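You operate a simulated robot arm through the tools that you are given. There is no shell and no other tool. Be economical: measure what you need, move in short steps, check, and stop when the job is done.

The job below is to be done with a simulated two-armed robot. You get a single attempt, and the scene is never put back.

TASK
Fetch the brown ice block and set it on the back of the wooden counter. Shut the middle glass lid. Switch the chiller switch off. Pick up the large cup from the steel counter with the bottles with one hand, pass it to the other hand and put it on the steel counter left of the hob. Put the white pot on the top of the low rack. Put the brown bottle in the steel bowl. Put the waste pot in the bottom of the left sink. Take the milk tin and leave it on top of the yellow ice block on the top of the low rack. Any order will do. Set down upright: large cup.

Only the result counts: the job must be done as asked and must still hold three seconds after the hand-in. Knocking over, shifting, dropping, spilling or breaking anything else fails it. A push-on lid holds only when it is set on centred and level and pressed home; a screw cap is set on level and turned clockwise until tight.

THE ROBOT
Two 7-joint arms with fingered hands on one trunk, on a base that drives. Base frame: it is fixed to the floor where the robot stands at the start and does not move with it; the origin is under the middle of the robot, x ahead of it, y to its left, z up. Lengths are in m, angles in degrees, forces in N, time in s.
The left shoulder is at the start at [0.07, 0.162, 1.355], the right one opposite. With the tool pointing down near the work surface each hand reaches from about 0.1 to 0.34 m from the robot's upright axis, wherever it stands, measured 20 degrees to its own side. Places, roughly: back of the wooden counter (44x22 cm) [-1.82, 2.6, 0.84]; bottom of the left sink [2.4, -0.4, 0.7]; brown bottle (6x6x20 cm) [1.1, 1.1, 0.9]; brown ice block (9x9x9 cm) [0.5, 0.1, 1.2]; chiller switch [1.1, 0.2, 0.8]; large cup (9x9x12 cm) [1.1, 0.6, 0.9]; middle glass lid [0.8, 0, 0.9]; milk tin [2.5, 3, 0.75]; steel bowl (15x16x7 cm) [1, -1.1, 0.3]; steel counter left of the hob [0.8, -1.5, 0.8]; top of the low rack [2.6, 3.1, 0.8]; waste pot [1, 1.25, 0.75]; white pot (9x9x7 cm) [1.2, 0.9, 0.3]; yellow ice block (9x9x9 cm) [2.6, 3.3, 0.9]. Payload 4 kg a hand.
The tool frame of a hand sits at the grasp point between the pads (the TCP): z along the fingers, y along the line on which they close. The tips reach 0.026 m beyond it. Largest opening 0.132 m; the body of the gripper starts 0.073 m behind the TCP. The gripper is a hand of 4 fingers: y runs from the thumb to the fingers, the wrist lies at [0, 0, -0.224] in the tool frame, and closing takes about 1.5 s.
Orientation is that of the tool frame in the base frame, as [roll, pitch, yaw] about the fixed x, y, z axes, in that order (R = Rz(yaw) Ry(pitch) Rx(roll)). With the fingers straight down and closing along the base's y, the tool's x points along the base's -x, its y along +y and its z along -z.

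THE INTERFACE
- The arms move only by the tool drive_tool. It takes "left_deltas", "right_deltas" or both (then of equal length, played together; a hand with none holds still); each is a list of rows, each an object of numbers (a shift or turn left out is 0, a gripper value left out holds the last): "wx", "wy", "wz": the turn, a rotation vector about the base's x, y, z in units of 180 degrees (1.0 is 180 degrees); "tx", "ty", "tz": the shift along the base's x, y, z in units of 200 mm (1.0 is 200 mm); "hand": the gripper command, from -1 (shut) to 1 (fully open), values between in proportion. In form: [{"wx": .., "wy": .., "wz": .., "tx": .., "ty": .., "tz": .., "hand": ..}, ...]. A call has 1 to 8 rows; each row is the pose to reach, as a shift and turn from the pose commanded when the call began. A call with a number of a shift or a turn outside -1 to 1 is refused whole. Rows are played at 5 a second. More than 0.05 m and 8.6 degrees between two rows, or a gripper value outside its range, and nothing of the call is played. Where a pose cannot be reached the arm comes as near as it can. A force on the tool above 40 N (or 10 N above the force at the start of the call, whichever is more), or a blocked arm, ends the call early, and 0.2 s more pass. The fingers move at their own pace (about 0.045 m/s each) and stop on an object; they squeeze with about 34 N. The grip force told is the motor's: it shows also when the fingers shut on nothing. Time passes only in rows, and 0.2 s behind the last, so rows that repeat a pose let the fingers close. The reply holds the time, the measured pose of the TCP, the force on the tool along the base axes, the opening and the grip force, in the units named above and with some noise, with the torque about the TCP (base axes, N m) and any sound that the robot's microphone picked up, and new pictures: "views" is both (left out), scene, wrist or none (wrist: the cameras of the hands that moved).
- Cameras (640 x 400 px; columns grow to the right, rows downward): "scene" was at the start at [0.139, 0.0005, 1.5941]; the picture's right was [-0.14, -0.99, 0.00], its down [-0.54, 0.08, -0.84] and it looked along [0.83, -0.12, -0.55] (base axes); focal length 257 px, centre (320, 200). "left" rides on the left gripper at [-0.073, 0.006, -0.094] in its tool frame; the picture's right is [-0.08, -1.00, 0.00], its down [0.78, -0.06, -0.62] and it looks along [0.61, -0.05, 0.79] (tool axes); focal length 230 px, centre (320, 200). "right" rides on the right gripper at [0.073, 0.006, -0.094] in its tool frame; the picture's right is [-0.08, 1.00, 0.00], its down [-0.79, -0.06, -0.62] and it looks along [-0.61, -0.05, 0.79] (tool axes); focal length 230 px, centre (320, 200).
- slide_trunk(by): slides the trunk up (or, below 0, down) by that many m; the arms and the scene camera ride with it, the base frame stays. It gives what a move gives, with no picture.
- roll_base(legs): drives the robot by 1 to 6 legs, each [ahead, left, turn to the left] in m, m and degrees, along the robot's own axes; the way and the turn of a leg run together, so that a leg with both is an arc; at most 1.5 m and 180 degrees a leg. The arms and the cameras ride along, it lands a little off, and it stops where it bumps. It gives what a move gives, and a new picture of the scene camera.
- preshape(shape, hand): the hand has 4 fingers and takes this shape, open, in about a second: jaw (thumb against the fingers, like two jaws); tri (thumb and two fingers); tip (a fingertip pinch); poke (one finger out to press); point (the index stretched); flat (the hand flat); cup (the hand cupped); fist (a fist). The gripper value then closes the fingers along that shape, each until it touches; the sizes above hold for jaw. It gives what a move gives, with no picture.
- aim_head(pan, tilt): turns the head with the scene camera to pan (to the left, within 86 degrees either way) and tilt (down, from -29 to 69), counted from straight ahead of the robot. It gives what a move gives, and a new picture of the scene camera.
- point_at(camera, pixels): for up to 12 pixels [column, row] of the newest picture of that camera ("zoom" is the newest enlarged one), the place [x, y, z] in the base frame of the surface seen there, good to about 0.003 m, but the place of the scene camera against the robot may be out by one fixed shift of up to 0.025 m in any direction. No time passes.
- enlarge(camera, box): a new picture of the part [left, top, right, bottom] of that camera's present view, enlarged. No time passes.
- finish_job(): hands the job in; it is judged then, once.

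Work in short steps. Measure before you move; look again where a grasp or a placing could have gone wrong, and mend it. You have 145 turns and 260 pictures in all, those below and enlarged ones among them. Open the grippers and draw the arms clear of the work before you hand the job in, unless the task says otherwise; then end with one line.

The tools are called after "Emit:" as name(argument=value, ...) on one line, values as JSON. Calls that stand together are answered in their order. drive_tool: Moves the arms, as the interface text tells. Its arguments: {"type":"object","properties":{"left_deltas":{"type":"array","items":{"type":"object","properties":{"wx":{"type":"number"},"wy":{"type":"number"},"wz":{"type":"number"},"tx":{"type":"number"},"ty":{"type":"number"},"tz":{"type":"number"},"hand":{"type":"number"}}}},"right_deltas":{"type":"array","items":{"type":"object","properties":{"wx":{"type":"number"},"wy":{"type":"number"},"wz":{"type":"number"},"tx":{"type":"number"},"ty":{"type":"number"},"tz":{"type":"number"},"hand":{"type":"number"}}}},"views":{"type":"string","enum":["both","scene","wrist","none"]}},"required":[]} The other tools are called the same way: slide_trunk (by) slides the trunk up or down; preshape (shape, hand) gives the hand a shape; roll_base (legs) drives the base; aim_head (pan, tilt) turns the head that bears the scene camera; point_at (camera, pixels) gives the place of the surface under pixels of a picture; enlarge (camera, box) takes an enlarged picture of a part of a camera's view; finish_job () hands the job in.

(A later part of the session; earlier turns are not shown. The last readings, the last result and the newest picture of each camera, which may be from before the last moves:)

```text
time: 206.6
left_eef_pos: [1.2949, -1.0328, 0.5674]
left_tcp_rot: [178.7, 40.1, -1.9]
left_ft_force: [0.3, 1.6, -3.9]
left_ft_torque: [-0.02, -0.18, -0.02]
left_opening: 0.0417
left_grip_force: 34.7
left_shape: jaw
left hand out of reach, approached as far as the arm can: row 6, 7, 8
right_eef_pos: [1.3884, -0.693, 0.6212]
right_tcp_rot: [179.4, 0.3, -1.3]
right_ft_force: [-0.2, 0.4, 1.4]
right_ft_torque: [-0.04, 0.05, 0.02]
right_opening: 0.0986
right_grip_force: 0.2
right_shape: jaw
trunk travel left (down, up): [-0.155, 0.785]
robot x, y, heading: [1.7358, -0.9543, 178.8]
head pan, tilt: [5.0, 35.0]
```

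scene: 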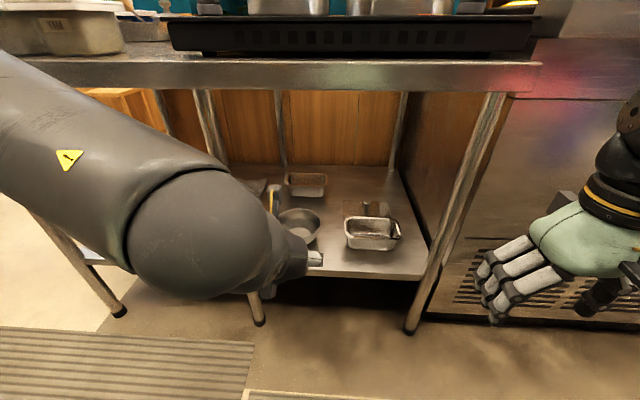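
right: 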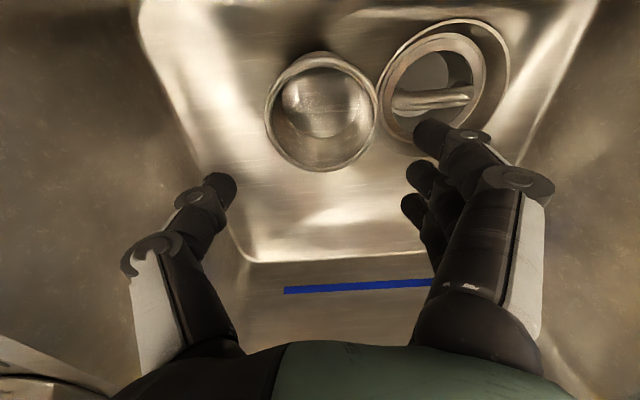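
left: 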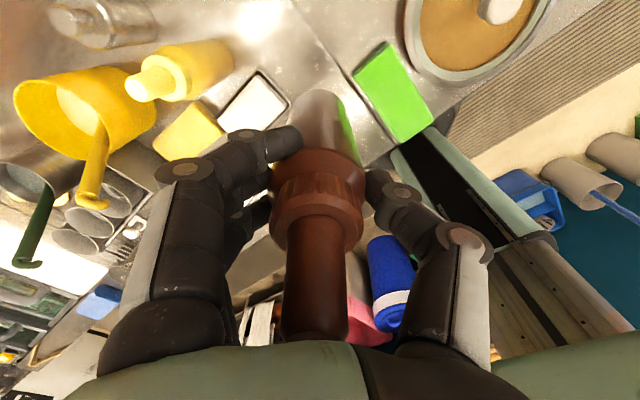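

Extend the left arm forward 10 cm (still outside the counter), to see how the arm settles.

Emit:
drive_tool(left_deltas=[{"tx": -0.2, "ty": -0.05}, {"tx": -0.4, "ty": -0.1}, {"tx": -0.5, "ty": -0.11}, {"tx": -0.5, "ty": -0.11}], views="both")

```text
time: 207.6
left_eef_pos: [1.1939, -1.0568, 0.5676]
left_tcp_rot: [178.9, 40.2, -1.9]
left_ft_force: [-0.3, -0.2, -3.3]
left_ft_torque: [0.02, -0.14, 0.0]
left_opening: 0.0421
left_grip_force: 34.0
left_shape: jaw
right_eef_pos: [1.3884, -0.6939, 0.6213]
right_tcp_rot: [179.6, 0.3, -1.3]
right_ft_force: [-0.4, 0.4, 0.1]
right_ft_torque: [0.04, 0.03, 0.01]
right_opening: 0.0986
right_grip_force: 0.1
right_shape: jaw
trunk travel left (down, up): [-0.155, 0.785]
robot x, y, heading: [1.7311, -0.9533, 178.6]
head pan, tilt: [5.0, 35.0]
```

scene: 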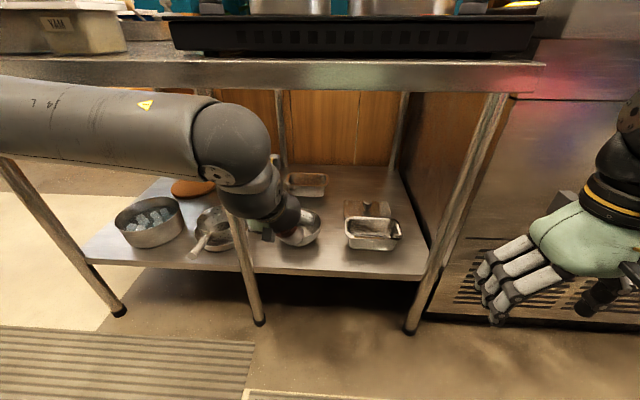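
left: 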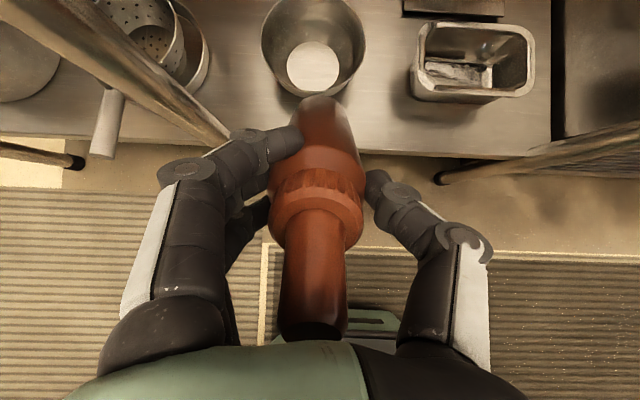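

Wrist view shows the bowl at (313,45) right ahead of the bottle. Measure bowl precisely.

Emit:
point_at(camera="left", pixels=[[313, 68], [262, 40], [364, 40], [313, 96], [320, 110], [318, 100], [300, 10]])

```text
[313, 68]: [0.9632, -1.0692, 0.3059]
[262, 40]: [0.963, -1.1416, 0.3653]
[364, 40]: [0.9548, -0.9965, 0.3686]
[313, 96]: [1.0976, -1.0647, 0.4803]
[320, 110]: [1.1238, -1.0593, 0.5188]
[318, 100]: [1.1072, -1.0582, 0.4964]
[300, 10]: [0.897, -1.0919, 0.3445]
```

Bowl centre (0.96, −1.069), rim 0.367, floor 0.306. Move the bottle in over the rim.

Emit:
drive_tool(left_deltas=[{"tx": -0.12, "ty": -0.05}, {"tx": -0.24, "ty": -0.05, "tz": -0.05}, {"tx": -0.36, "ty": -0.05, "tz": -0.1}, {"tx": -0.48, "ty": -0.05, "tz": -0.12}, {"tx": -0.6, "ty": -0.05, "tz": -0.14}, {"tx": -0.72, "ty": -0.05, "tz": -0.14}, {"tx": -0.72, "ty": -0.05, "tz": -0.14}], views="both")

```text
time: 209.2
left_eef_pos: [1.05, -1.0668, 0.5392]
left_tcp_rot: [178.9, 40.1, -1.9]
left_ft_force: [-0.3, 0.0, -2.0]
left_ft_torque: [-0.01, -0.14, -0.02]
left_opening: 0.0422
left_grip_force: 34.1
left_shape: jaw
right_eef_pos: [1.3891, -0.6958, 0.6224]
right_tcp_rot: [179.6, 0.4, -1.3]
right_ft_force: [0.2, -0.6, -0.1]
right_ft_torque: [0.01, 0.02, -0.02]
right_opening: 0.0986
right_grip_force: 0.1
right_shape: jaw
trunk travel left (down, up): [-0.155, 0.785]
robot x, y, heading: [1.7353, -0.951, 178.7]
head pan, tilt: [5.0, 35.0]
```

scene: 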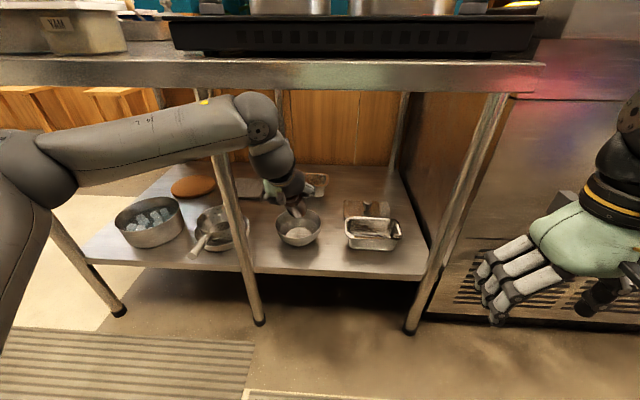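
left: 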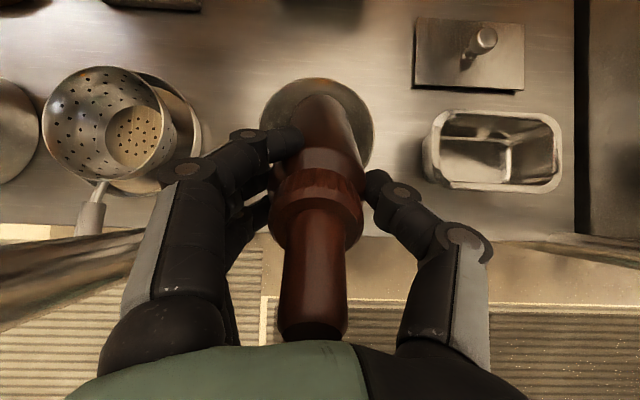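

Bottle bottom is over the bowl. Lower ~10 cm to the floor.

Emit:
drive_tool(left_deltas=[{"tz": -0.15}, {"tz": -0.3}, {"tz": -0.4}, {"tz": -0.46}, {"tz": -0.5}, {"tz": -0.52}, {"tz": -0.54}], views="both")

```text
time: 210.8
left_eef_pos: [1.0495, -1.066, 0.4351]
left_tcp_rot: [179.1, 40.5, -1.7]
left_ft_force: [0.1, -0.9, 10.0]
left_ft_torque: [0.01, 0.44, 0.02]
left_opening: 0.0423
left_grip_force: 34.2
left_shape: jaw
right_eef_pos: [1.3888, -0.6946, 0.6229]
right_tcp_rot: [179.6, 0.4, -1.3]
right_ft_force: [-0.3, -0.2, 0.3]
right_ft_torque: [0.0, -0.03, 0.0]
right_opening: 0.0988
right_grip_force: 0.0
right_shape: jaw
trunk travel left (down, up): [-0.155, 0.785]
robot x, y, heading: [1.7332, -0.9535, 179.0]
head pan, tilt: [5.0, 35.0]
```

scene: 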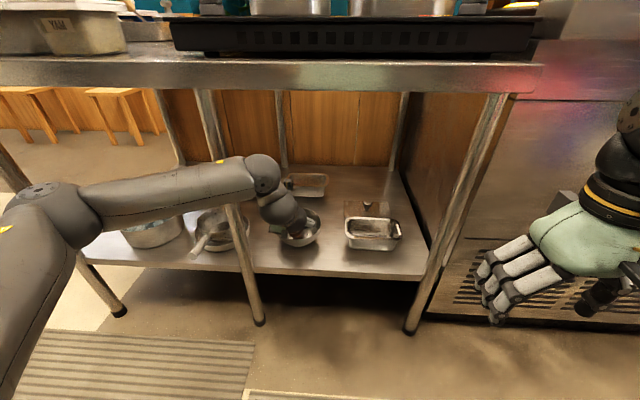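
left: 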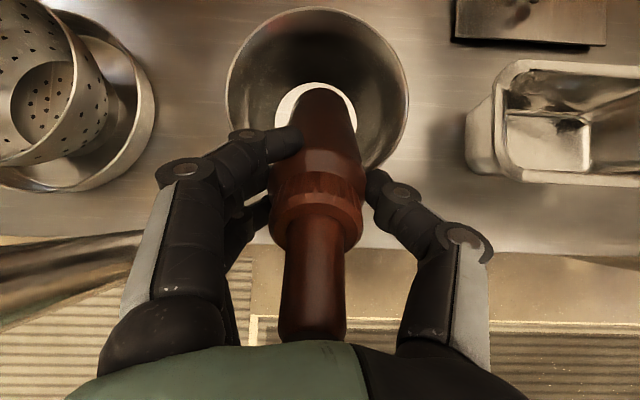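

Bottle foot on the bowl floor, side at the rim. Open slowly and withdraw along the tool axis.

Emit:
drive_tool(left_deltas=[{"hand": -0.2}, {"hand": 0.0}, {"hand": 0.2}, {"hand": 0.4}, {"hand": 0.6}, {"hand": 0.6}, {"hand": 0.6}], views="wrist")

```text
time: 212.4
left_eef_pos: [1.0511, -1.0668, 0.4323]
left_tcp_rot: [178.8, 40.2, -1.9]
left_ft_force: [-0.2, 0.8, 0.8]
left_ft_torque: [-0.02, -0.01, 0.01]
left_opening: 0.1054
left_grip_force: 0.0
left_shape: jaw
right_eef_pos: [1.3887, -0.6953, 0.6236]
right_tcp_rot: [179.6, 0.2, -1.3]
right_ft_force: [-0.1, 0.3, 0.4]
right_ft_torque: [-0.01, -0.01, 0.02]
right_opening: 0.099
right_grip_force: 0.1
right_shape: jaw
trunk travel left (down, up): [-0.155, 0.785]
robot x, y, heading: [1.7334, -0.9561, 179.0]
head pan, tilt: [5.0, 35.0]
```

left: 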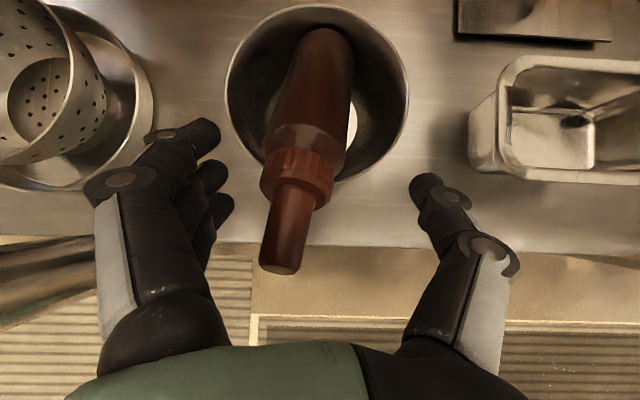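

Bottle rests in the bowl. Withdraw along the tool axis, then straight back.

Emit:
drive_tool(left_deltas=[{"tx": 0.12, "tz": 0.16}, {"tx": 0.26, "tz": 0.32}, {"tx": 0.4, "tz": 0.46}, {"tx": 0.55, "tz": 0.55}, {"tx": 0.75, "tz": 0.6}, {"tx": 0.97, "tz": 0.62}], views="both")

```text
time: 213.8
left_eef_pos: [1.2447, -1.0663, 0.5554]
left_tcp_rot: [178.9, 40.2, -1.8]
left_ft_force: [-0.3, -0.2, -0.2]
left_ft_torque: [0.02, 0.0, 0.02]
left_opening: 0.1054
left_grip_force: 0.1
left_shape: jaw
right_eef_pos: [1.3884, -0.6957, 0.6229]
right_tcp_rot: [179.6, 0.4, -1.3]
right_ft_force: [-0.7, 0.0, -0.7]
right_ft_torque: [-0.02, 0.01, 0.0]
right_opening: 0.0988
right_grip_force: 0.1
right_shape: jaw
trunk travel left (down, up): [-0.155, 0.785]
robot x, y, heading: [1.7349, -0.9523, 178.4]
head pan, tilt: [5.0, 35.0]
```

scene: 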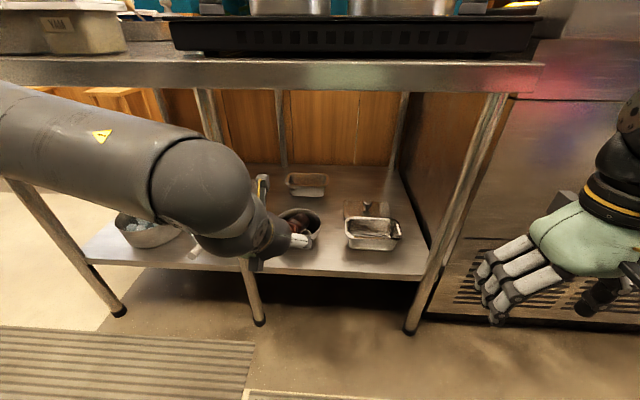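
left: 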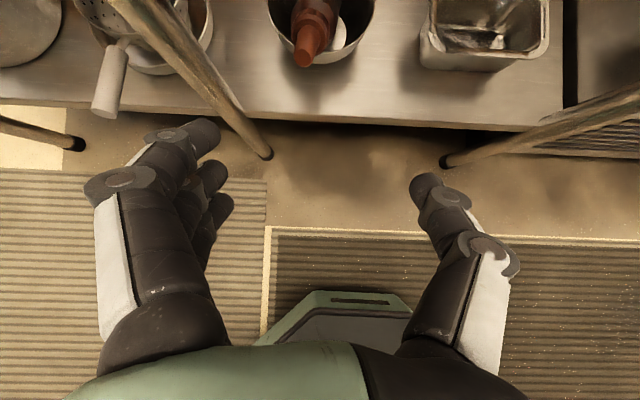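

Bottle is in the bowl, hand clear. While low, go for the white pot: back off a little and slide right to y≈1.0.

Emit:
roll_base(legs=[[-0.08, 0, 1.3], [0, -1.0, 0], [0, -0.97, 0]])

Emit:
aim_head(pan=15, tilt=35)

```text
time: 224.3
left_eef_pos: [1.347, 0.9064, 0.5549]
left_tcp_rot: [178.8, 40.2, -1.2]
left_ft_force: [0.4, -0.1, 0.0]
left_ft_torque: [0.06, 0.01, 0.01]
left_opening: 0.1053
left_grip_force: 0.1
left_shape: jaw
right_eef_pos: [1.4885, 1.2783, 0.6235]
right_tcp_rot: [179.6, 0.3, -0.7]
right_ft_force: [-0.8, -0.4, 1.1]
right_ft_torque: [0.0, 0.01, 0.0]
right_opening: 0.0989
right_grip_force: 0.1
right_shape: jaw
trunk travel left (down, up): [-0.155, 0.785]
robot x, y, heading: [1.8369, 1.0233, 179.1]
head pan, tilt: [5.0, 35.0]
```

scene: 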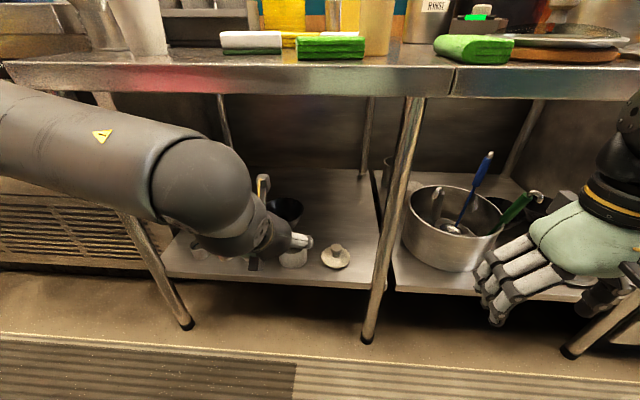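

```text
time: 225.1
left_eef_pos: [1.3473, 0.9062, 0.5557]
left_tcp_rot: [178.9, 40.2, -1.3]
left_ft_force: [0.0, 0.3, -0.2]
left_ft_torque: [0.0, -0.01, -0.04]
left_opening: 0.1053
left_grip_force: 0.0
left_shape: jaw
right_eef_pos: [1.4881, 1.2779, 0.6229]
right_tcp_rot: [179.6, 0.4, -0.6]
right_ft_force: [-0.6, -0.3, 0.2]
right_ft_torque: [-0.02, -0.02, 0.01]
right_opening: 0.0984
right_grip_force: 0.0
right_shape: jaw
trunk travel left (down, up): [-0.155, 0.785]
robot x, y, heading: [1.8335, 1.0247, 179.0]
head pan, tilt: [15.0, 35.0]
```

scene: 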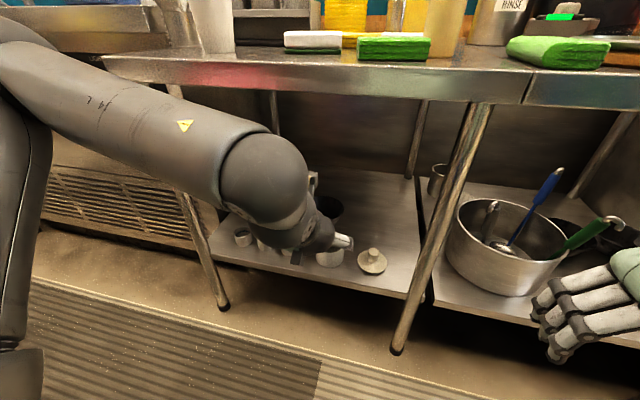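

See the pot from the left wrist camera.

Emit:
enlarge(camera="left", box=[0, 0, 640, 400])

```text
1.00 times, centred on (320, 200) of left (not enlarged: the box is as wide or as high as the picture)
```

zoom: 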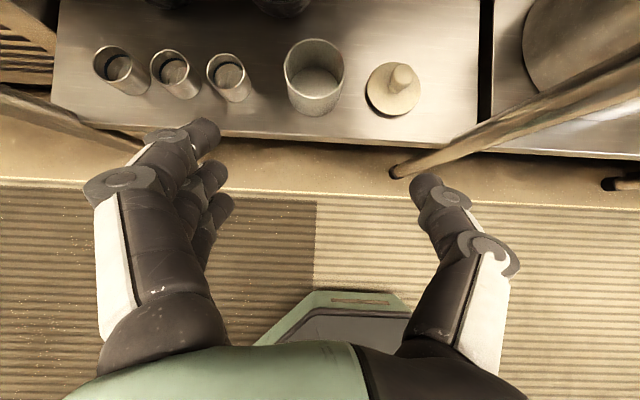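

Pot at (314,75); measure it, neighbours and the leg.

Emit:
point_at(camera="zoom", pixels=[[285, 65], [344, 65], [314, 40], [314, 90], [314, 113], [248, 85], [233, 100], [366, 92], [401, 72], [500, 125], [300, 137], [440, 150]])

```text
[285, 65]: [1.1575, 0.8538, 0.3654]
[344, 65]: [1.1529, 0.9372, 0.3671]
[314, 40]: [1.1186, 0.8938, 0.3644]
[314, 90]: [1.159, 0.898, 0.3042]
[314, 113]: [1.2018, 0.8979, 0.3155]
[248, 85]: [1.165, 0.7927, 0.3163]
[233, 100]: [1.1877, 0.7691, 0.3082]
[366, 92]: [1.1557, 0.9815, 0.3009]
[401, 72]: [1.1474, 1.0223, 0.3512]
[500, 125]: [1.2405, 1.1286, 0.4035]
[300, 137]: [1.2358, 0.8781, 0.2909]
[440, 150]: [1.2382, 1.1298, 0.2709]
```

Pot centre (1.160, 0.8955), rim 0.366. Approach along the tilted tool axis with 0.105 opening.

Emit:
drive_tool(left_deltas=[{"tx": -0.14, "ty": -0.03, "tz": -0.1}, {"tx": -0.285, "ty": -0.05, "tz": -0.22}, {"tx": -0.42, "ty": -0.05, "tz": -0.38}, {"tx": -0.55, "ty": -0.05, "tz": -0.54}, {"tx": -0.68, "ty": -0.05, "tz": -0.7}, {"tx": -0.68, "ty": -0.05, "tz": -0.7}], views="both")

```text
time: 226.5
left_eef_pos: [1.2102, 0.8957, 0.4161]
left_tcp_rot: [178.9, 40.3, -1.2]
left_ft_force: [0.1, -1.2, -0.4]
left_ft_torque: [0.0, 0.0, -0.02]
left_opening: 0.1054
left_grip_force: 0.1
left_shape: jaw
right_eef_pos: [1.4878, 1.2777, 0.6234]
right_tcp_rot: [179.6, 0.3, -0.8]
right_ft_force: [-0.7, 0.5, 0.1]
right_ft_torque: [-0.01, -0.02, -0.01]
right_opening: 0.0987
right_grip_force: 0.1
right_shape: jaw
trunk travel left (down, up): [-0.155, 0.785]
robot x, y, heading: [1.832, 1.0223, 179.2]
head pan, tilt: [15.0, 35.0]
```

scene: 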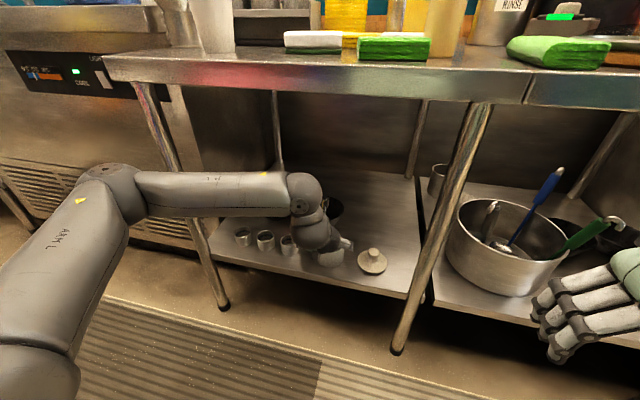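
left: 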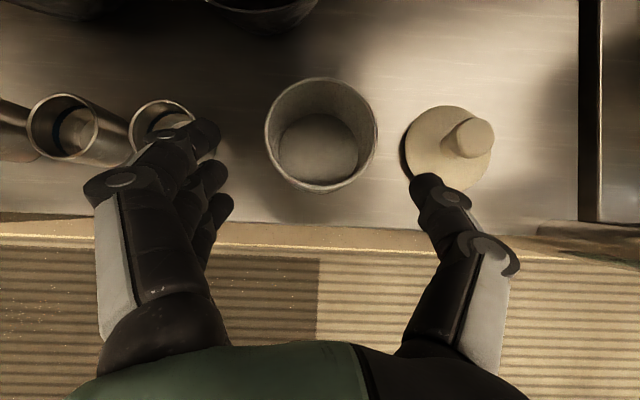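

Good alignment. Final approach and close.

Emit:
drive_tool(left_deltas=[{"tx": -0.09, "tz": -0.11}, {"tx": -0.18, "tz": -0.21}, {"tx": -0.25, "tz": -0.3}, {"tx": -0.25, "tz": -0.3}], views="wrist")

```text
time: 227.5
left_eef_pos: [1.1603, 0.8959, 0.3561]
left_tcp_rot: [178.9, 40.2, -1.4]
left_ft_force: [0.5, 1.3, -0.8]
left_ft_torque: [0.0, 0.03, 0.0]
left_opening: 0.1049
left_grip_force: 0.1
left_shape: jaw
right_eef_pos: [1.4875, 1.2784, 0.6224]
right_tcp_rot: [179.5, 0.3, -0.8]
right_ft_force: [0.1, 0.2, 0.5]
right_ft_torque: [0.01, -0.03, 0.0]
right_opening: 0.0987
right_grip_force: 0.0
right_shape: jaw
trunk travel left (down, up): [-0.155, 0.785]
robot x, y, heading: [1.8354, 1.0253, 178.9]
head pan, tilt: [15.0, 35.0]
```

left: 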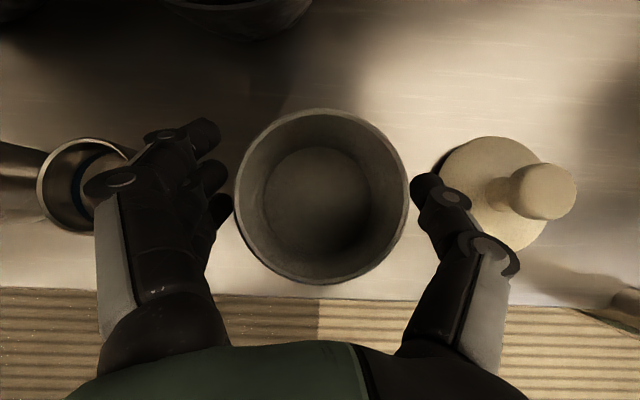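

Pot centred between digits. Close and lift along the reverse path.

Emit:
drive_tool(left_deltas=[{"hand": -1}, {}, {}, {}, {}, {}], views="none")

Emit:
drive_tool(left_deltas=[{"tz": 0.1}, {"tz": 0.3}, {"tx": 0.1, "tz": 0.5}, {"tx": 0.25, "tz": 0.65}, {"tx": 0.45, "tz": 0.7}, {"tx": 0.65, "tz": 0.75}, {"tx": 0.85, "tz": 0.8}, {"tx": 1.0, "tz": 0.85}], views="wrist")

```text
time: 228.9
left_eef_pos: [1.1612, 0.8948, 0.3568]
left_tcp_rot: [178.9, 40.1, -1.3]
left_ft_force: [0.6, 0.2, 0.3]
left_ft_torque: [-0.04, -0.03, 0.04]
left_opening: 0.076
left_grip_force: 34.3
left_shape: jaw
right_eef_pos: [1.4868, 1.2786, 0.6222]
right_tcp_rot: [179.6, 0.3, -0.7]
right_ft_force: [0.3, -0.2, -0.5]
right_ft_torque: [0.0, 0.01, -0.01]
right_opening: 0.0989
right_grip_force: 0.1
right_shape: jaw
trunk travel left (down, up): [-0.155, 0.785]
robot x, y, heading: [1.833, 1.0238, 179.4]
head pan, tilt: [15.0, 35.0]
```

```text
time: 230.7
left_eef_pos: [1.3616, 0.8944, 0.525]
left_tcp_rot: [178.8, 40.1, -1.2]
left_ft_force: [0.6, -1.0, -2.1]
left_ft_torque: [-0.02, -0.02, 0.01]
left_opening: 0.0758
left_grip_force: 34.5
left_shape: jaw
right_eef_pos: [1.4875, 1.2782, 0.6224]
right_tcp_rot: [179.6, 0.2, -0.7]
right_ft_force: [-0.1, -0.7, -0.9]
right_ft_torque: [0.03, -0.01, -0.01]
right_opening: 0.0987
right_grip_force: 0.0
right_shape: jaw
trunk travel left (down, up): [-0.155, 0.785]
robot x, y, heading: [1.8359, 1.0213, 179.2]
head pan, tilt: [15.0, 35.0]
```

left: 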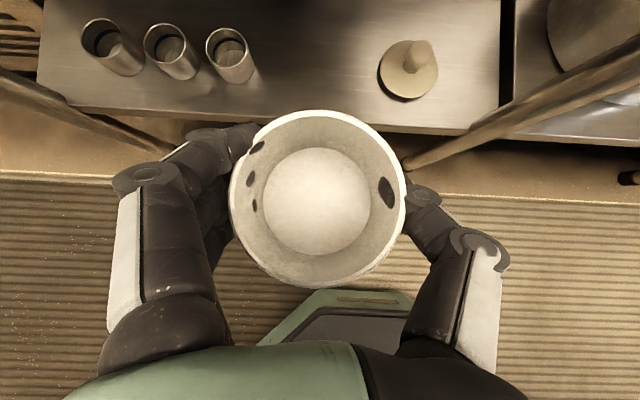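

Raise the trunk, turn to +y, drive up the aisle, then face the rack.

Emit:
slide_trunk(by=0.4)

Emit:
roll_base(legs=[[0, 0, -90], [1.1, 0.05, 0], [0.85, 0.15, 0], [0, 0, -88]])

Emit:
aim_head(pan=0, tilt=40)

```text
time: 234.5
left_eef_pos: [1.3607, 0.8948, 0.9248]
left_tcp_rot: [178.9, 40.1, -1.3]
left_ft_force: [0.4, 0.7, -2.4]
left_ft_torque: [-0.01, -0.01, 0.0]
left_opening: 0.0759
left_grip_force: 34.0
left_shape: jaw
right_eef_pos: [1.4876, 1.2781, 1.0231]
right_tcp_rot: [179.6, 0.3, -0.7]
right_ft_force: [0.6, -0.4, 0.9]
right_ft_torque: [0.02, 0.0, 0.01]
right_opening: 0.0987
right_grip_force: 0.0
right_shape: jaw
trunk travel left (down, up): [-0.555, 0.385]
robot x, y, heading: [1.8357, 1.0239, 179.1]
head pan, tilt: [15.0, 35.0]
```

```text
time: 251.9
left_eef_pos: [2.137, 3.1414, 0.926]
left_tcp_rot: [178.9, 40.0, -178.9]
left_ft_force: [0.4, 0.5, -1.4]
left_ft_torque: [-0.01, 0.02, -0.01]
left_opening: 0.0758
left_grip_force: 34.3
left_shape: jaw
right_eef_pos: [2.026, 2.7519, 1.0227]
right_tcp_rot: [179.6, 0.2, -178.4]
right_ft_force: [-0.4, 0.0, 0.2]
right_ft_torque: [-0.01, 0.0, -0.03]
right_opening: 0.0989
right_grip_force: 0.0
right_shape: jaw
trunk travel left (down, up): [-0.555, 0.385]
robot x, y, heading: [1.6674, 2.996, 1.7]
head pan, tilt: [15.0, 35.0]
```

scene: 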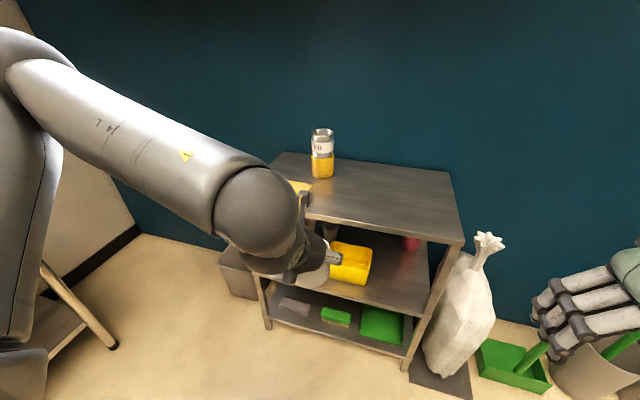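

```text
time: 252.7
left_eef_pos: [2.1374, 3.1399, 0.9245]
left_tcp_rot: [179.0, 40.1, -179.0]
left_ft_force: [0.6, 0.3, -1.9]
left_ft_torque: [-0.02, 0.02, 0.0]
left_opening: 0.0756
left_grip_force: 34.0
left_shape: jaw
right_eef_pos: [2.0259, 2.7522, 1.0228]
right_tcp_rot: [179.5, 0.3, -178.4]
right_ft_force: [-0.3, 0.4, 0.0]
right_ft_torque: [0.0, -0.03, 0.01]
right_opening: 0.0987
right_grip_force: 0.0
right_shape: jaw
trunk travel left (down, up): [-0.555, 0.385]
robot x, y, heading: [1.6694, 2.994, 1.5]
head pan, tilt: [0.0, 40.0]
```

scene: 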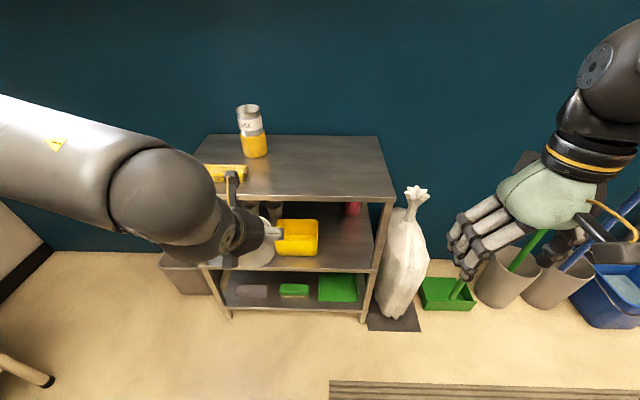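

Check the sack's position before driving in.

Emit:
point_at(camera="scene", pixels=[[400, 280], [385, 250], [415, 195], [395, 330], [290, 197], [370, 200], [255, 145], [280, 165], [340, 165], [230, 172]])

Emit:
slide_trunk(by=0.12)

```text
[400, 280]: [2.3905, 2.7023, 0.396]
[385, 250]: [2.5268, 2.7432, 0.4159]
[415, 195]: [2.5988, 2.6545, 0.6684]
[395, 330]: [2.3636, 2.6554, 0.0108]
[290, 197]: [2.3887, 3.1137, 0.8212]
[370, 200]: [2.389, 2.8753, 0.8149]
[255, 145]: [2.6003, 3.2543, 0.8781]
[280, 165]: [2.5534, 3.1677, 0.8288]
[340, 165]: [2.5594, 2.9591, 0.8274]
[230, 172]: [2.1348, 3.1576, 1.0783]
```

```text
time: 254.2
left_eef_pos: [2.1367, 3.1402, 1.0458]
left_tcp_rot: [178.9, 40.1, -179.0]
left_ft_force: [0.2, -0.5, -1.7]
left_ft_torque: [0.01, 0.01, 0.05]
left_opening: 0.0757
left_grip_force: 34.1
left_shape: jaw
right_eef_pos: [2.0259, 2.7535, 1.1423]
right_tcp_rot: [179.6, 0.3, -178.5]
right_ft_force: [0.3, -0.1, 0.0]
right_ft_torque: [-0.02, 0.0, -0.02]
right_opening: 0.0988
right_grip_force: 0.1
right_shape: jaw
trunk travel left (down, up): [-0.675, 0.265]
robot x, y, heading: [1.6659, 2.9959, 1.6]
head pan, tilt: [0.0, 40.0]
```

Sack begins at x≈2.36; drive to x≈1.98 and extend the arm the rest.

Emit:
roll_base(legs=[[0.32, -0.1, -1.5]])

Emit:
drive_tool(left_deltas=[{"tx": 0.13, "ty": -0.04}, {"tx": 0.26, "ty": -0.08}, {"tx": 0.26, "ty": -0.08}], views="both")

```text
time: 256.4
left_eef_pos: [2.4585, 3.0321, 1.0459]
left_tcp_rot: [178.8, 40.2, 179.5]
left_ft_force: [-0.8, 1.1, -2.6]
left_ft_torque: [-0.01, -0.01, -0.02]
left_opening: 0.0755
left_grip_force: 34.1
left_shape: jaw
right_eef_pos: [2.338, 2.6487, 1.143]
right_tcp_rot: [179.5, 0.3, -179.9]
right_ft_force: [1.1, 0.3, 0.2]
right_ft_torque: [0.02, 0.0, -0.01]
right_opening: 0.0984
right_grip_force: 0.2
right_shape: jaw
trunk travel left (down, up): [-0.675, 0.265]
robot x, y, heading: [1.9875, 2.8965, 0.2]
head pan, tilt: [0.0, 40.0]
```

scene: 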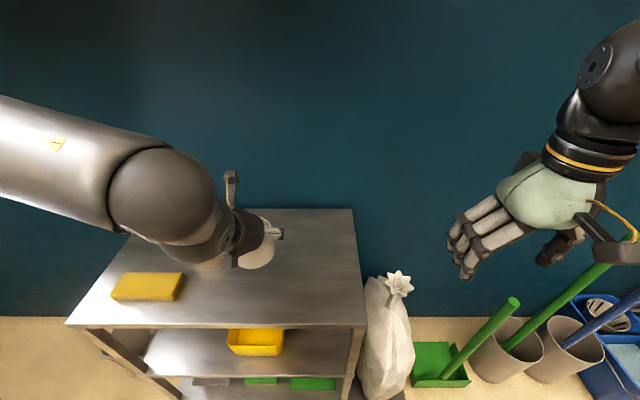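

```text
time: 257.2
left_eef_pos: [2.513, 3.0169, 1.0441]
left_tcp_rot: [178.9, 40.1, 179.7]
left_ft_force: [0.8, 1.0, -1.7]
left_ft_torque: [0.0, -0.01, 0.03]
left_opening: 0.0753
left_grip_force: 33.9
left_shape: jaw
right_eef_pos: [2.3387, 2.6482, 1.1434]
right_tcp_rot: [179.6, 0.4, -179.9]
right_ft_force: [-0.3, -0.7, 0.1]
right_ft_torque: [0.0, 0.01, -0.02]
right_opening: 0.0985
right_grip_force: 0.1
right_shape: jaw
trunk travel left (down, up): [-0.675, 0.265]
robot x, y, heading: [1.9874, 2.899, 0.5]
head pan, tilt: [0.0, 40.0]
```

scene: 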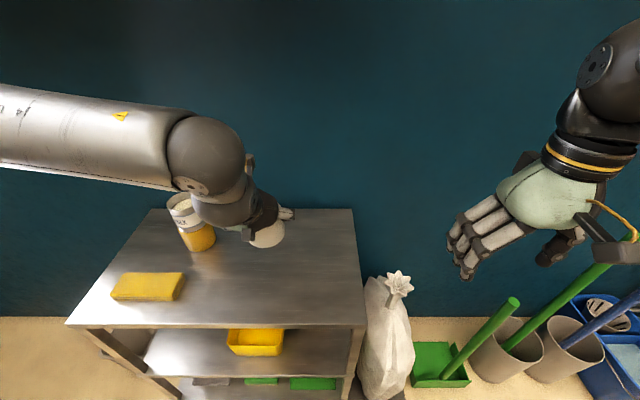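
left: 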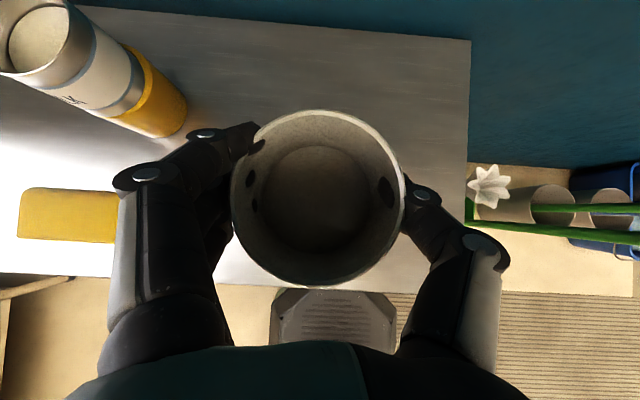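

Arm stays in front of the tin. Lower the pot ~16 cm to the rack top.

Emit:
drive_tool(left_deltas=[{"tz": -0.2}, {"tz": -0.4}, {"tz": -0.6}, {"tz": -0.72}, {"tz": -0.78}, {"tz": -0.81}, {"tz": -0.84}, {"tz": -0.86}], views="wrist")

```text
time: 259.0
left_eef_pos: [2.5127, 3.0174, 0.8758]
left_tcp_rot: [178.9, 40.4, 179.6]
left_ft_force: [3.5, 0.3, 7.8]
left_ft_torque: [0.42, -0.04, -0.16]
left_opening: 0.0758
left_grip_force: 33.9
left_shape: jaw
right_eef_pos: [2.338, 2.6487, 1.1426]
right_tcp_rot: [179.6, 0.4, -179.9]
right_ft_force: [1.1, -0.2, 1.0]
right_ft_torque: [0.01, -0.01, -0.02]
right_opening: 0.0987
right_grip_force: 0.1
right_shape: jaw
trunk travel left (down, up): [-0.675, 0.265]
robot x, y, heading: [1.985, 2.9016, 0.2]
head pan, tilt: [0.0, 40.0]
```

left: 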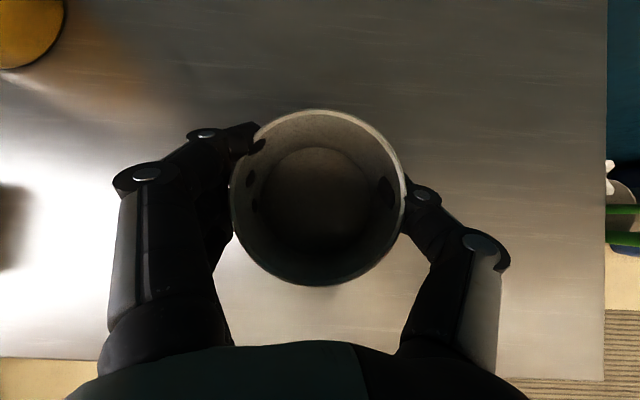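

Contact. Release and withdraw along the tool axis.

Emit:
drive_tool(left_deltas=[{"hand": 0.6}, {}, {}, {}, {}, {"tx": -0.12, "tz": 0.16}, {"tx": -0.26, "tz": 0.32}, {"tx": -0.4, "tz": 0.5}], views="none")

Emit:
drive_tool(left_deltas=[{"tx": -0.15, "tz": 0.15}, {"tx": -0.3, "tz": 0.25}, {"tx": -0.3, "tz": 0.25}], views="both")

```text
time: 260.8
left_eef_pos: [2.4392, 3.0148, 0.9716]
left_tcp_rot: [178.8, 40.0, 179.6]
left_ft_force: [-0.2, 0.5, 0.4]
left_ft_torque: [-0.01, 0.02, -0.01]
left_opening: 0.1053
left_grip_force: 0.1
left_shape: jaw
left hand out of reach, approached as far as the arm can: row 8
right_eef_pos: [2.3378, 2.6478, 1.1423]
right_tcp_rot: [179.7, 0.4, -180.0]
right_ft_force: [-0.7, 0.3, 0.6]
right_ft_torque: [-0.01, -0.02, 0.02]
right_opening: 0.0988
right_grip_force: 0.1
right_shape: jaw
trunk travel left (down, up): [-0.675, 0.265]
robot x, y, heading: [1.9863, 2.8966, 0.1]
head pan, tilt: [0.0, 40.0]
```

```text
time: 261.6
left_eef_pos: [2.4281, 2.9841, 1.0185]
left_tcp_rot: [178.9, 40.0, 179.6]
left_ft_force: [0.1, -1.3, 0.4]
left_ft_torque: [0.01, 0.01, 0.0]
left_opening: 0.1056
left_grip_force: 0.1
left_shape: jaw
left hand out of reach, approached as far as the arm can: row 1, 2, 3
right_eef_pos: [2.3403, 2.6486, 1.1425]
right_tcp_rot: [179.6, 0.3, -179.9]
right_ft_force: [-0.5, 0.3, 0.8]
right_ft_torque: [-0.01, 0.02, -0.03]
right_opening: 0.0986
right_grip_force: 0.0
right_shape: jaw
trunk travel left (down, up): [-0.675, 0.265]
robot x, y, heading: [1.9856, 2.8995, 0.2]
head pan, tilt: [0.0, 40.0]
```

scene: 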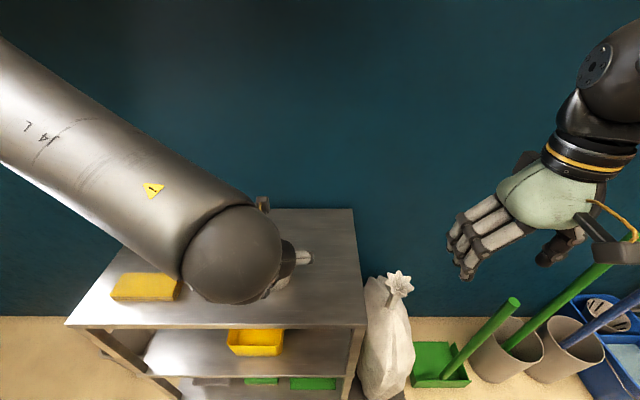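
left: 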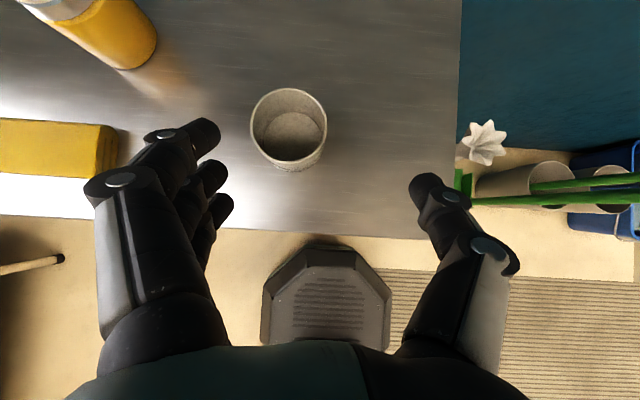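

White pot is placed upright. Raise, untilt, back off, and drive back down to the chiller.

Emit:
slide_trunk(by=0.25)

Emit:
roll_base(legs=[[-0.25, 0, 0]])

Emit:
drive_tool(left_deltas=[{"wy": 0.04, "tx": 0.1}, {"wy": 0.08, "tx": 0.1}, {"wy": 0.12, "tx": 0.1}, {"wy": 0.16, "tx": 0.1}, {"wy": 0.2, "tx": 0.1}, {"wy": 0.222, "tx": 0.1}, {"wy": 0.222, "tx": 0.1}], views="scene")

```text
time: 264.2
left_eef_pos: [2.4281, 2.9827, 1.269]
left_tcp_rot: [178.9, 40.1, 179.6]
left_ft_force: [0.1, 0.6, 0.3]
left_ft_torque: [-0.01, 0.02, 0.01]
left_opening: 0.1055
left_grip_force: 0.1
left_shape: jaw
right_eef_pos: [2.3392, 2.6486, 1.3915]
right_tcp_rot: [179.6, 0.3, -179.9]
right_ft_force: [0.1, -0.7, -1.1]
right_ft_torque: [-0.01, 0.02, 0.05]
right_opening: 0.0988
right_grip_force: 0.1
right_shape: jaw
trunk travel left (down, up): [-0.925, 0.015]
robot x, y, heading: [1.9875, 2.8974, 0.3]
head pan, tilt: [0.0, 40.0]
```

```text
time: 266.0
left_eef_pos: [2.1819, 2.9831, 1.2685]
left_tcp_rot: [178.9, 39.9, 179.6]
left_ft_force: [0.2, 0.4, 0.6]
left_ft_torque: [0.03, -0.02, 0.01]
left_opening: 0.1053
left_grip_force: 0.0
left_shape: jaw
right_eef_pos: [2.0938, 2.6485, 1.3907]
right_tcp_rot: [179.6, 0.0, -179.9]
right_ft_force: [-0.1, 1.0, 0.2]
right_ft_torque: [0.0, 0.02, -0.03]
right_opening: 0.0986
right_grip_force: 0.1
right_shape: jaw
trunk travel left (down, up): [-0.925, 0.015]
robot x, y, heading: [1.7338, 2.8996, 0.3]
head pan, tilt: [0.0, 40.0]
```

scene: 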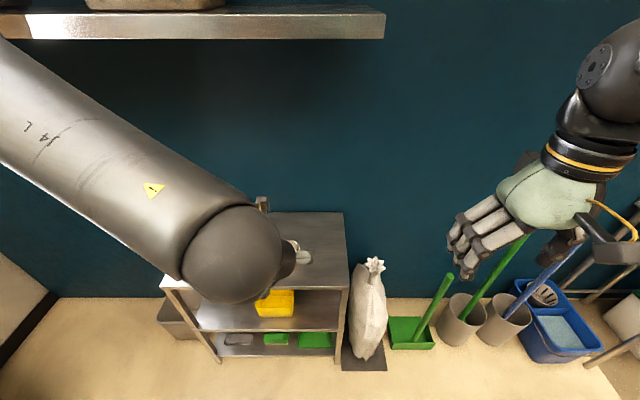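

```text
time: 267.6
left_eef_pos: [2.1976, 2.9813, 1.2704]
left_tcp_rot: [179.1, 0.1, 179.7]
left_ft_force: [0.0, 0.1, 1.2]
left_ft_torque: [0.02, -0.01, 0.06]
left_opening: 0.1053
left_grip_force: 0.1
left_shape: jaw
right_eef_pos: [2.0896, 2.6471, 1.3924]
right_tcp_rot: [179.6, 0.4, -179.9]
right_ft_force: [0.2, 0.3, 0.5]
right_ft_torque: [0.0, -0.04, 0.01]
right_opening: 0.0986
right_grip_force: 0.0
right_shape: jaw
trunk travel left (down, up): [-0.925, 0.015]
robot x, y, heading: [1.7369, 2.8981, -0.0]
head pan, tilt: [0.0, 40.0]
```

scene: 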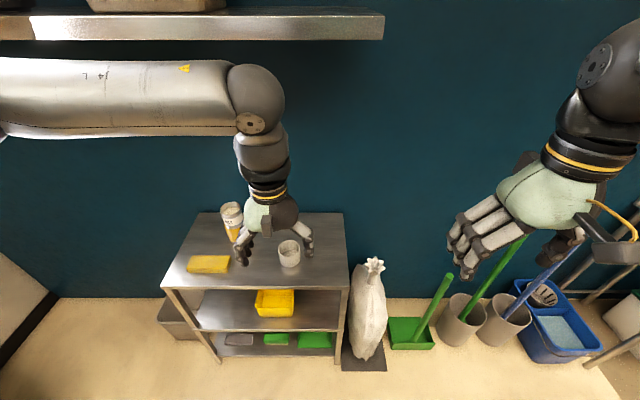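

Both rack items stand. Now drive back to y≈0.3 and face the chiller.

Emit:
roll_base(legs=[[0, 0, -90], [1.3, 0.03, 0], [1.27, 0.02, 0], [0, 0, -90]])

Emit:
aim_head(pan=0, tilt=45)

```text
time: 287.8
left_eef_pos: [1.352, 0.2391, 1.2703]
left_tcp_rot: [179.1, 0.1, 0.2]
left_ft_force: [0.0, -1.2, 0.7]
left_ft_torque: [0.01, 0.04, 0.03]
left_opening: 0.1052
left_grip_force: 0.1
left_shape: jaw
right_eef_pos: [1.4597, 0.575, 1.3928]
right_tcp_rot: [179.7, 0.3, 0.6]
right_ft_force: [0.3, -1.1, -0.3]
right_ft_torque: [0.0, 0.03, -0.01]
right_opening: 0.0988
right_grip_force: 0.0
right_shape: jaw
trunk travel left (down, up): [-0.925, 0.015]
robot x, y, heading: [1.813, 0.331, -179.4]
head pan, tilt: [0.0, 40.0]
```

scene: 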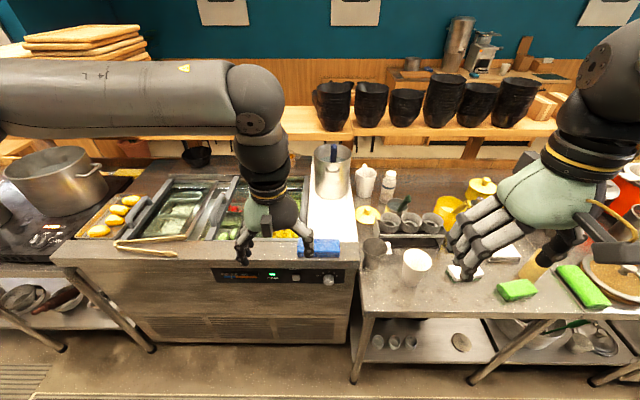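

```text
time: 288.4
left_eef_pos: [1.3537, 0.2391, 1.2689]
left_tcp_rot: [179.1, 0.1, 0.1]
left_ft_force: [0.1, -0.3, 0.3]
left_ft_torque: [0.01, 0.0, -0.02]
left_opening: 0.1051
left_grip_force: 0.2
left_shape: jaw
right_eef_pos: [1.4607, 0.5747, 1.3934]
right_tcp_rot: [179.6, 0.3, 0.7]
right_ft_force: [-0.2, -0.7, 0.0]
right_ft_torque: [0.02, 0.01, 0.02]
right_opening: 0.0989
right_grip_force: 0.0
right_shape: jaw
trunk travel left (down, up): [-0.925, 0.015]
robot x, y, heading: [1.8146, 0.331, -179.5]
head pan, tilt: [0.0, 45.0]
```

scene: 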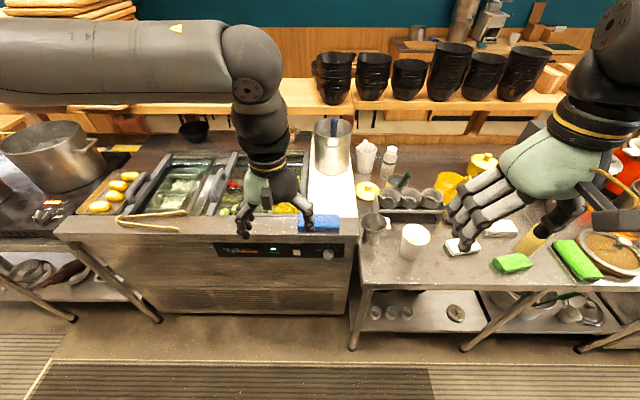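

Look closer at the chiller panel and lids.

Emit:
enlarge(camera="scene", box=[200, 225, 360, 285])

Emit:
point_at(camera="scene", pixels=[[330, 253], [300, 251], [273, 248], [250, 250], [410, 230], [400, 245], [413, 250], [428, 245]])

Emit:
enlarge(camera="scene", box=[110, 130, 330, 240])

```text
4.00 times, centred on (280, 255) of scene
```

zoom: 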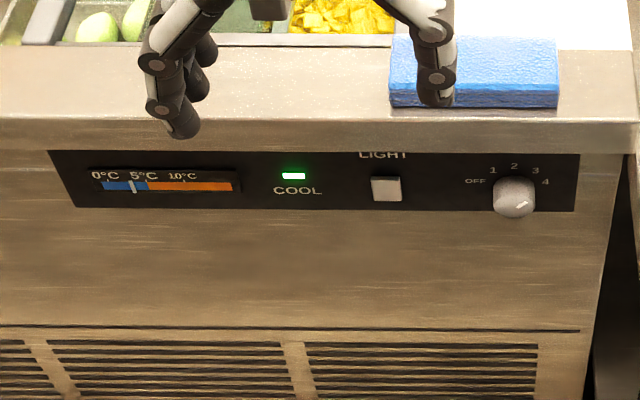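

```text
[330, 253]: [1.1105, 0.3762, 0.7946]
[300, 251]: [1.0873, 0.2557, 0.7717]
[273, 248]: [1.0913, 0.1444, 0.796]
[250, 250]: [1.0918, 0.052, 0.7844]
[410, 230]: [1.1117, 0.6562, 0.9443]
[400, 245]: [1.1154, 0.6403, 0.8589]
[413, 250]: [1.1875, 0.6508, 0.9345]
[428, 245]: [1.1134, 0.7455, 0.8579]
```

```text
2.91 times, centred on (220, 185) of scene
```

zoom: 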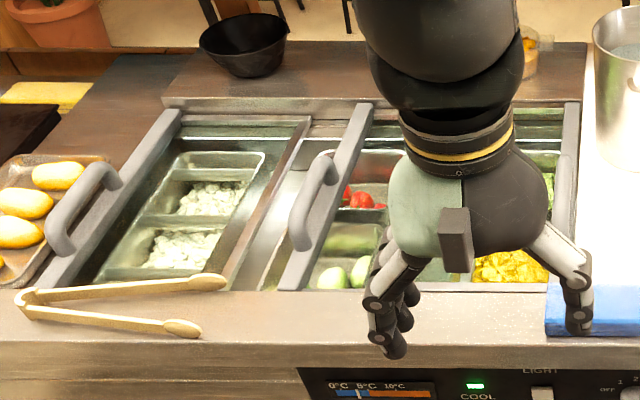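

The panel has a rocker (y≈0.25) labelled above and a rotary knob (OFF–4, y≈0.37). I lower the trunk to look at the panel frontally.

Emit:
slide_trunk(by=-0.4)

Emit:
drive_tool(left_deltas=[{"ty": -0.2}, {"ty": -0.4}, {"ty": -0.6}, {"ty": -0.8}, {"ty": -0.8}], views="none")

Emit:
aim_head(pan=5, tilt=35)

Emit:
enlarge(camera="scene", box=[240, 160, 400, 260])

```text
time: 292.2
left_eef_pos: [1.3535, 0.2409, 0.8688]
left_tcp_rot: [179.1, 0.1, 0.3]
left_ft_force: [-0.9, 0.2, 0.0]
left_ft_torque: [-0.01, -0.04, -0.01]
left_opening: 0.1055
left_grip_force: 0.0
left_shape: jaw
right_eef_pos: [1.46, 0.5753, 0.9937]
right_tcp_rot: [179.6, 0.2, 0.7]
right_ft_force: [-0.7, -0.4, 0.7]
right_ft_torque: [0.01, -0.01, 0.01]
right_opening: 0.0987
right_grip_force: 0.1
right_shape: jaw
trunk travel left (down, up): [-0.525, 0.415]
robot x, y, heading: [1.8163, 0.3283, -179.6]
head pan, tilt: [0.0, 45.0]
```

```text
time: 293.4
left_eef_pos: [1.3521, 0.0788, 0.8694]
left_tcp_rot: [179.1, 0.1, 0.1]
left_ft_force: [-0.5, 0.9, 0.1]
left_ft_torque: [-0.03, -0.03, 0.01]
left_opening: 0.1052
left_grip_force: 0.0
left_shape: jaw
right_eef_pos: [1.4602, 0.5763, 0.9918]
right_tcp_rot: [179.5, 0.3, 0.6]
right_ft_force: [0.1, 0.3, 0.4]
right_ft_torque: [0.0, 0.01, 0.02]
right_opening: 0.0988
right_grip_force: 0.1
right_shape: jaw
trunk travel left (down, up): [-0.525, 0.415]
robot x, y, heading: [1.8139, 0.3289, -179.5]
head pan, tilt: [0.0, 45.0]
```

```text
time: 294.2
left_eef_pos: [1.3515, 0.0787, 0.8689]
left_tcp_rot: [179.1, 0.2, 0.3]
left_ft_force: [0.0, -0.1, 0.0]
left_ft_torque: [0.03, 0.02, 0.04]
left_opening: 0.1053
left_grip_force: 0.0
left_shape: jaw
right_eef_pos: [1.4586, 0.5744, 0.9934]
right_tcp_rot: [179.5, 0.2, 0.6]
right_ft_force: [1.1, 0.0, 0.6]
right_ft_torque: [-0.02, -0.01, 0.0]
right_opening: 0.0989
right_grip_force: 0.2
right_shape: jaw
trunk travel left (down, up): [-0.525, 0.415]
robot x, y, heading: [1.813, 0.328, -179.5]
head pan, tilt: [5.0, 35.0]
```

scene: 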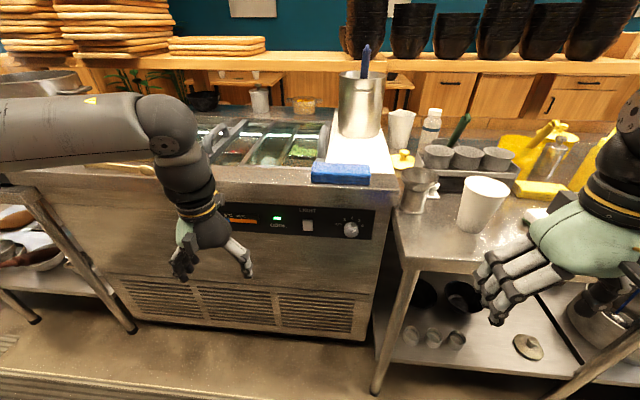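

```text
4.00 times, centred on (320, 210) of scene
```

zoom: 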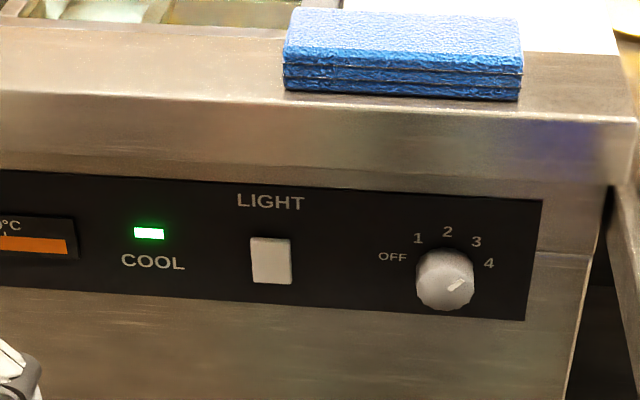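

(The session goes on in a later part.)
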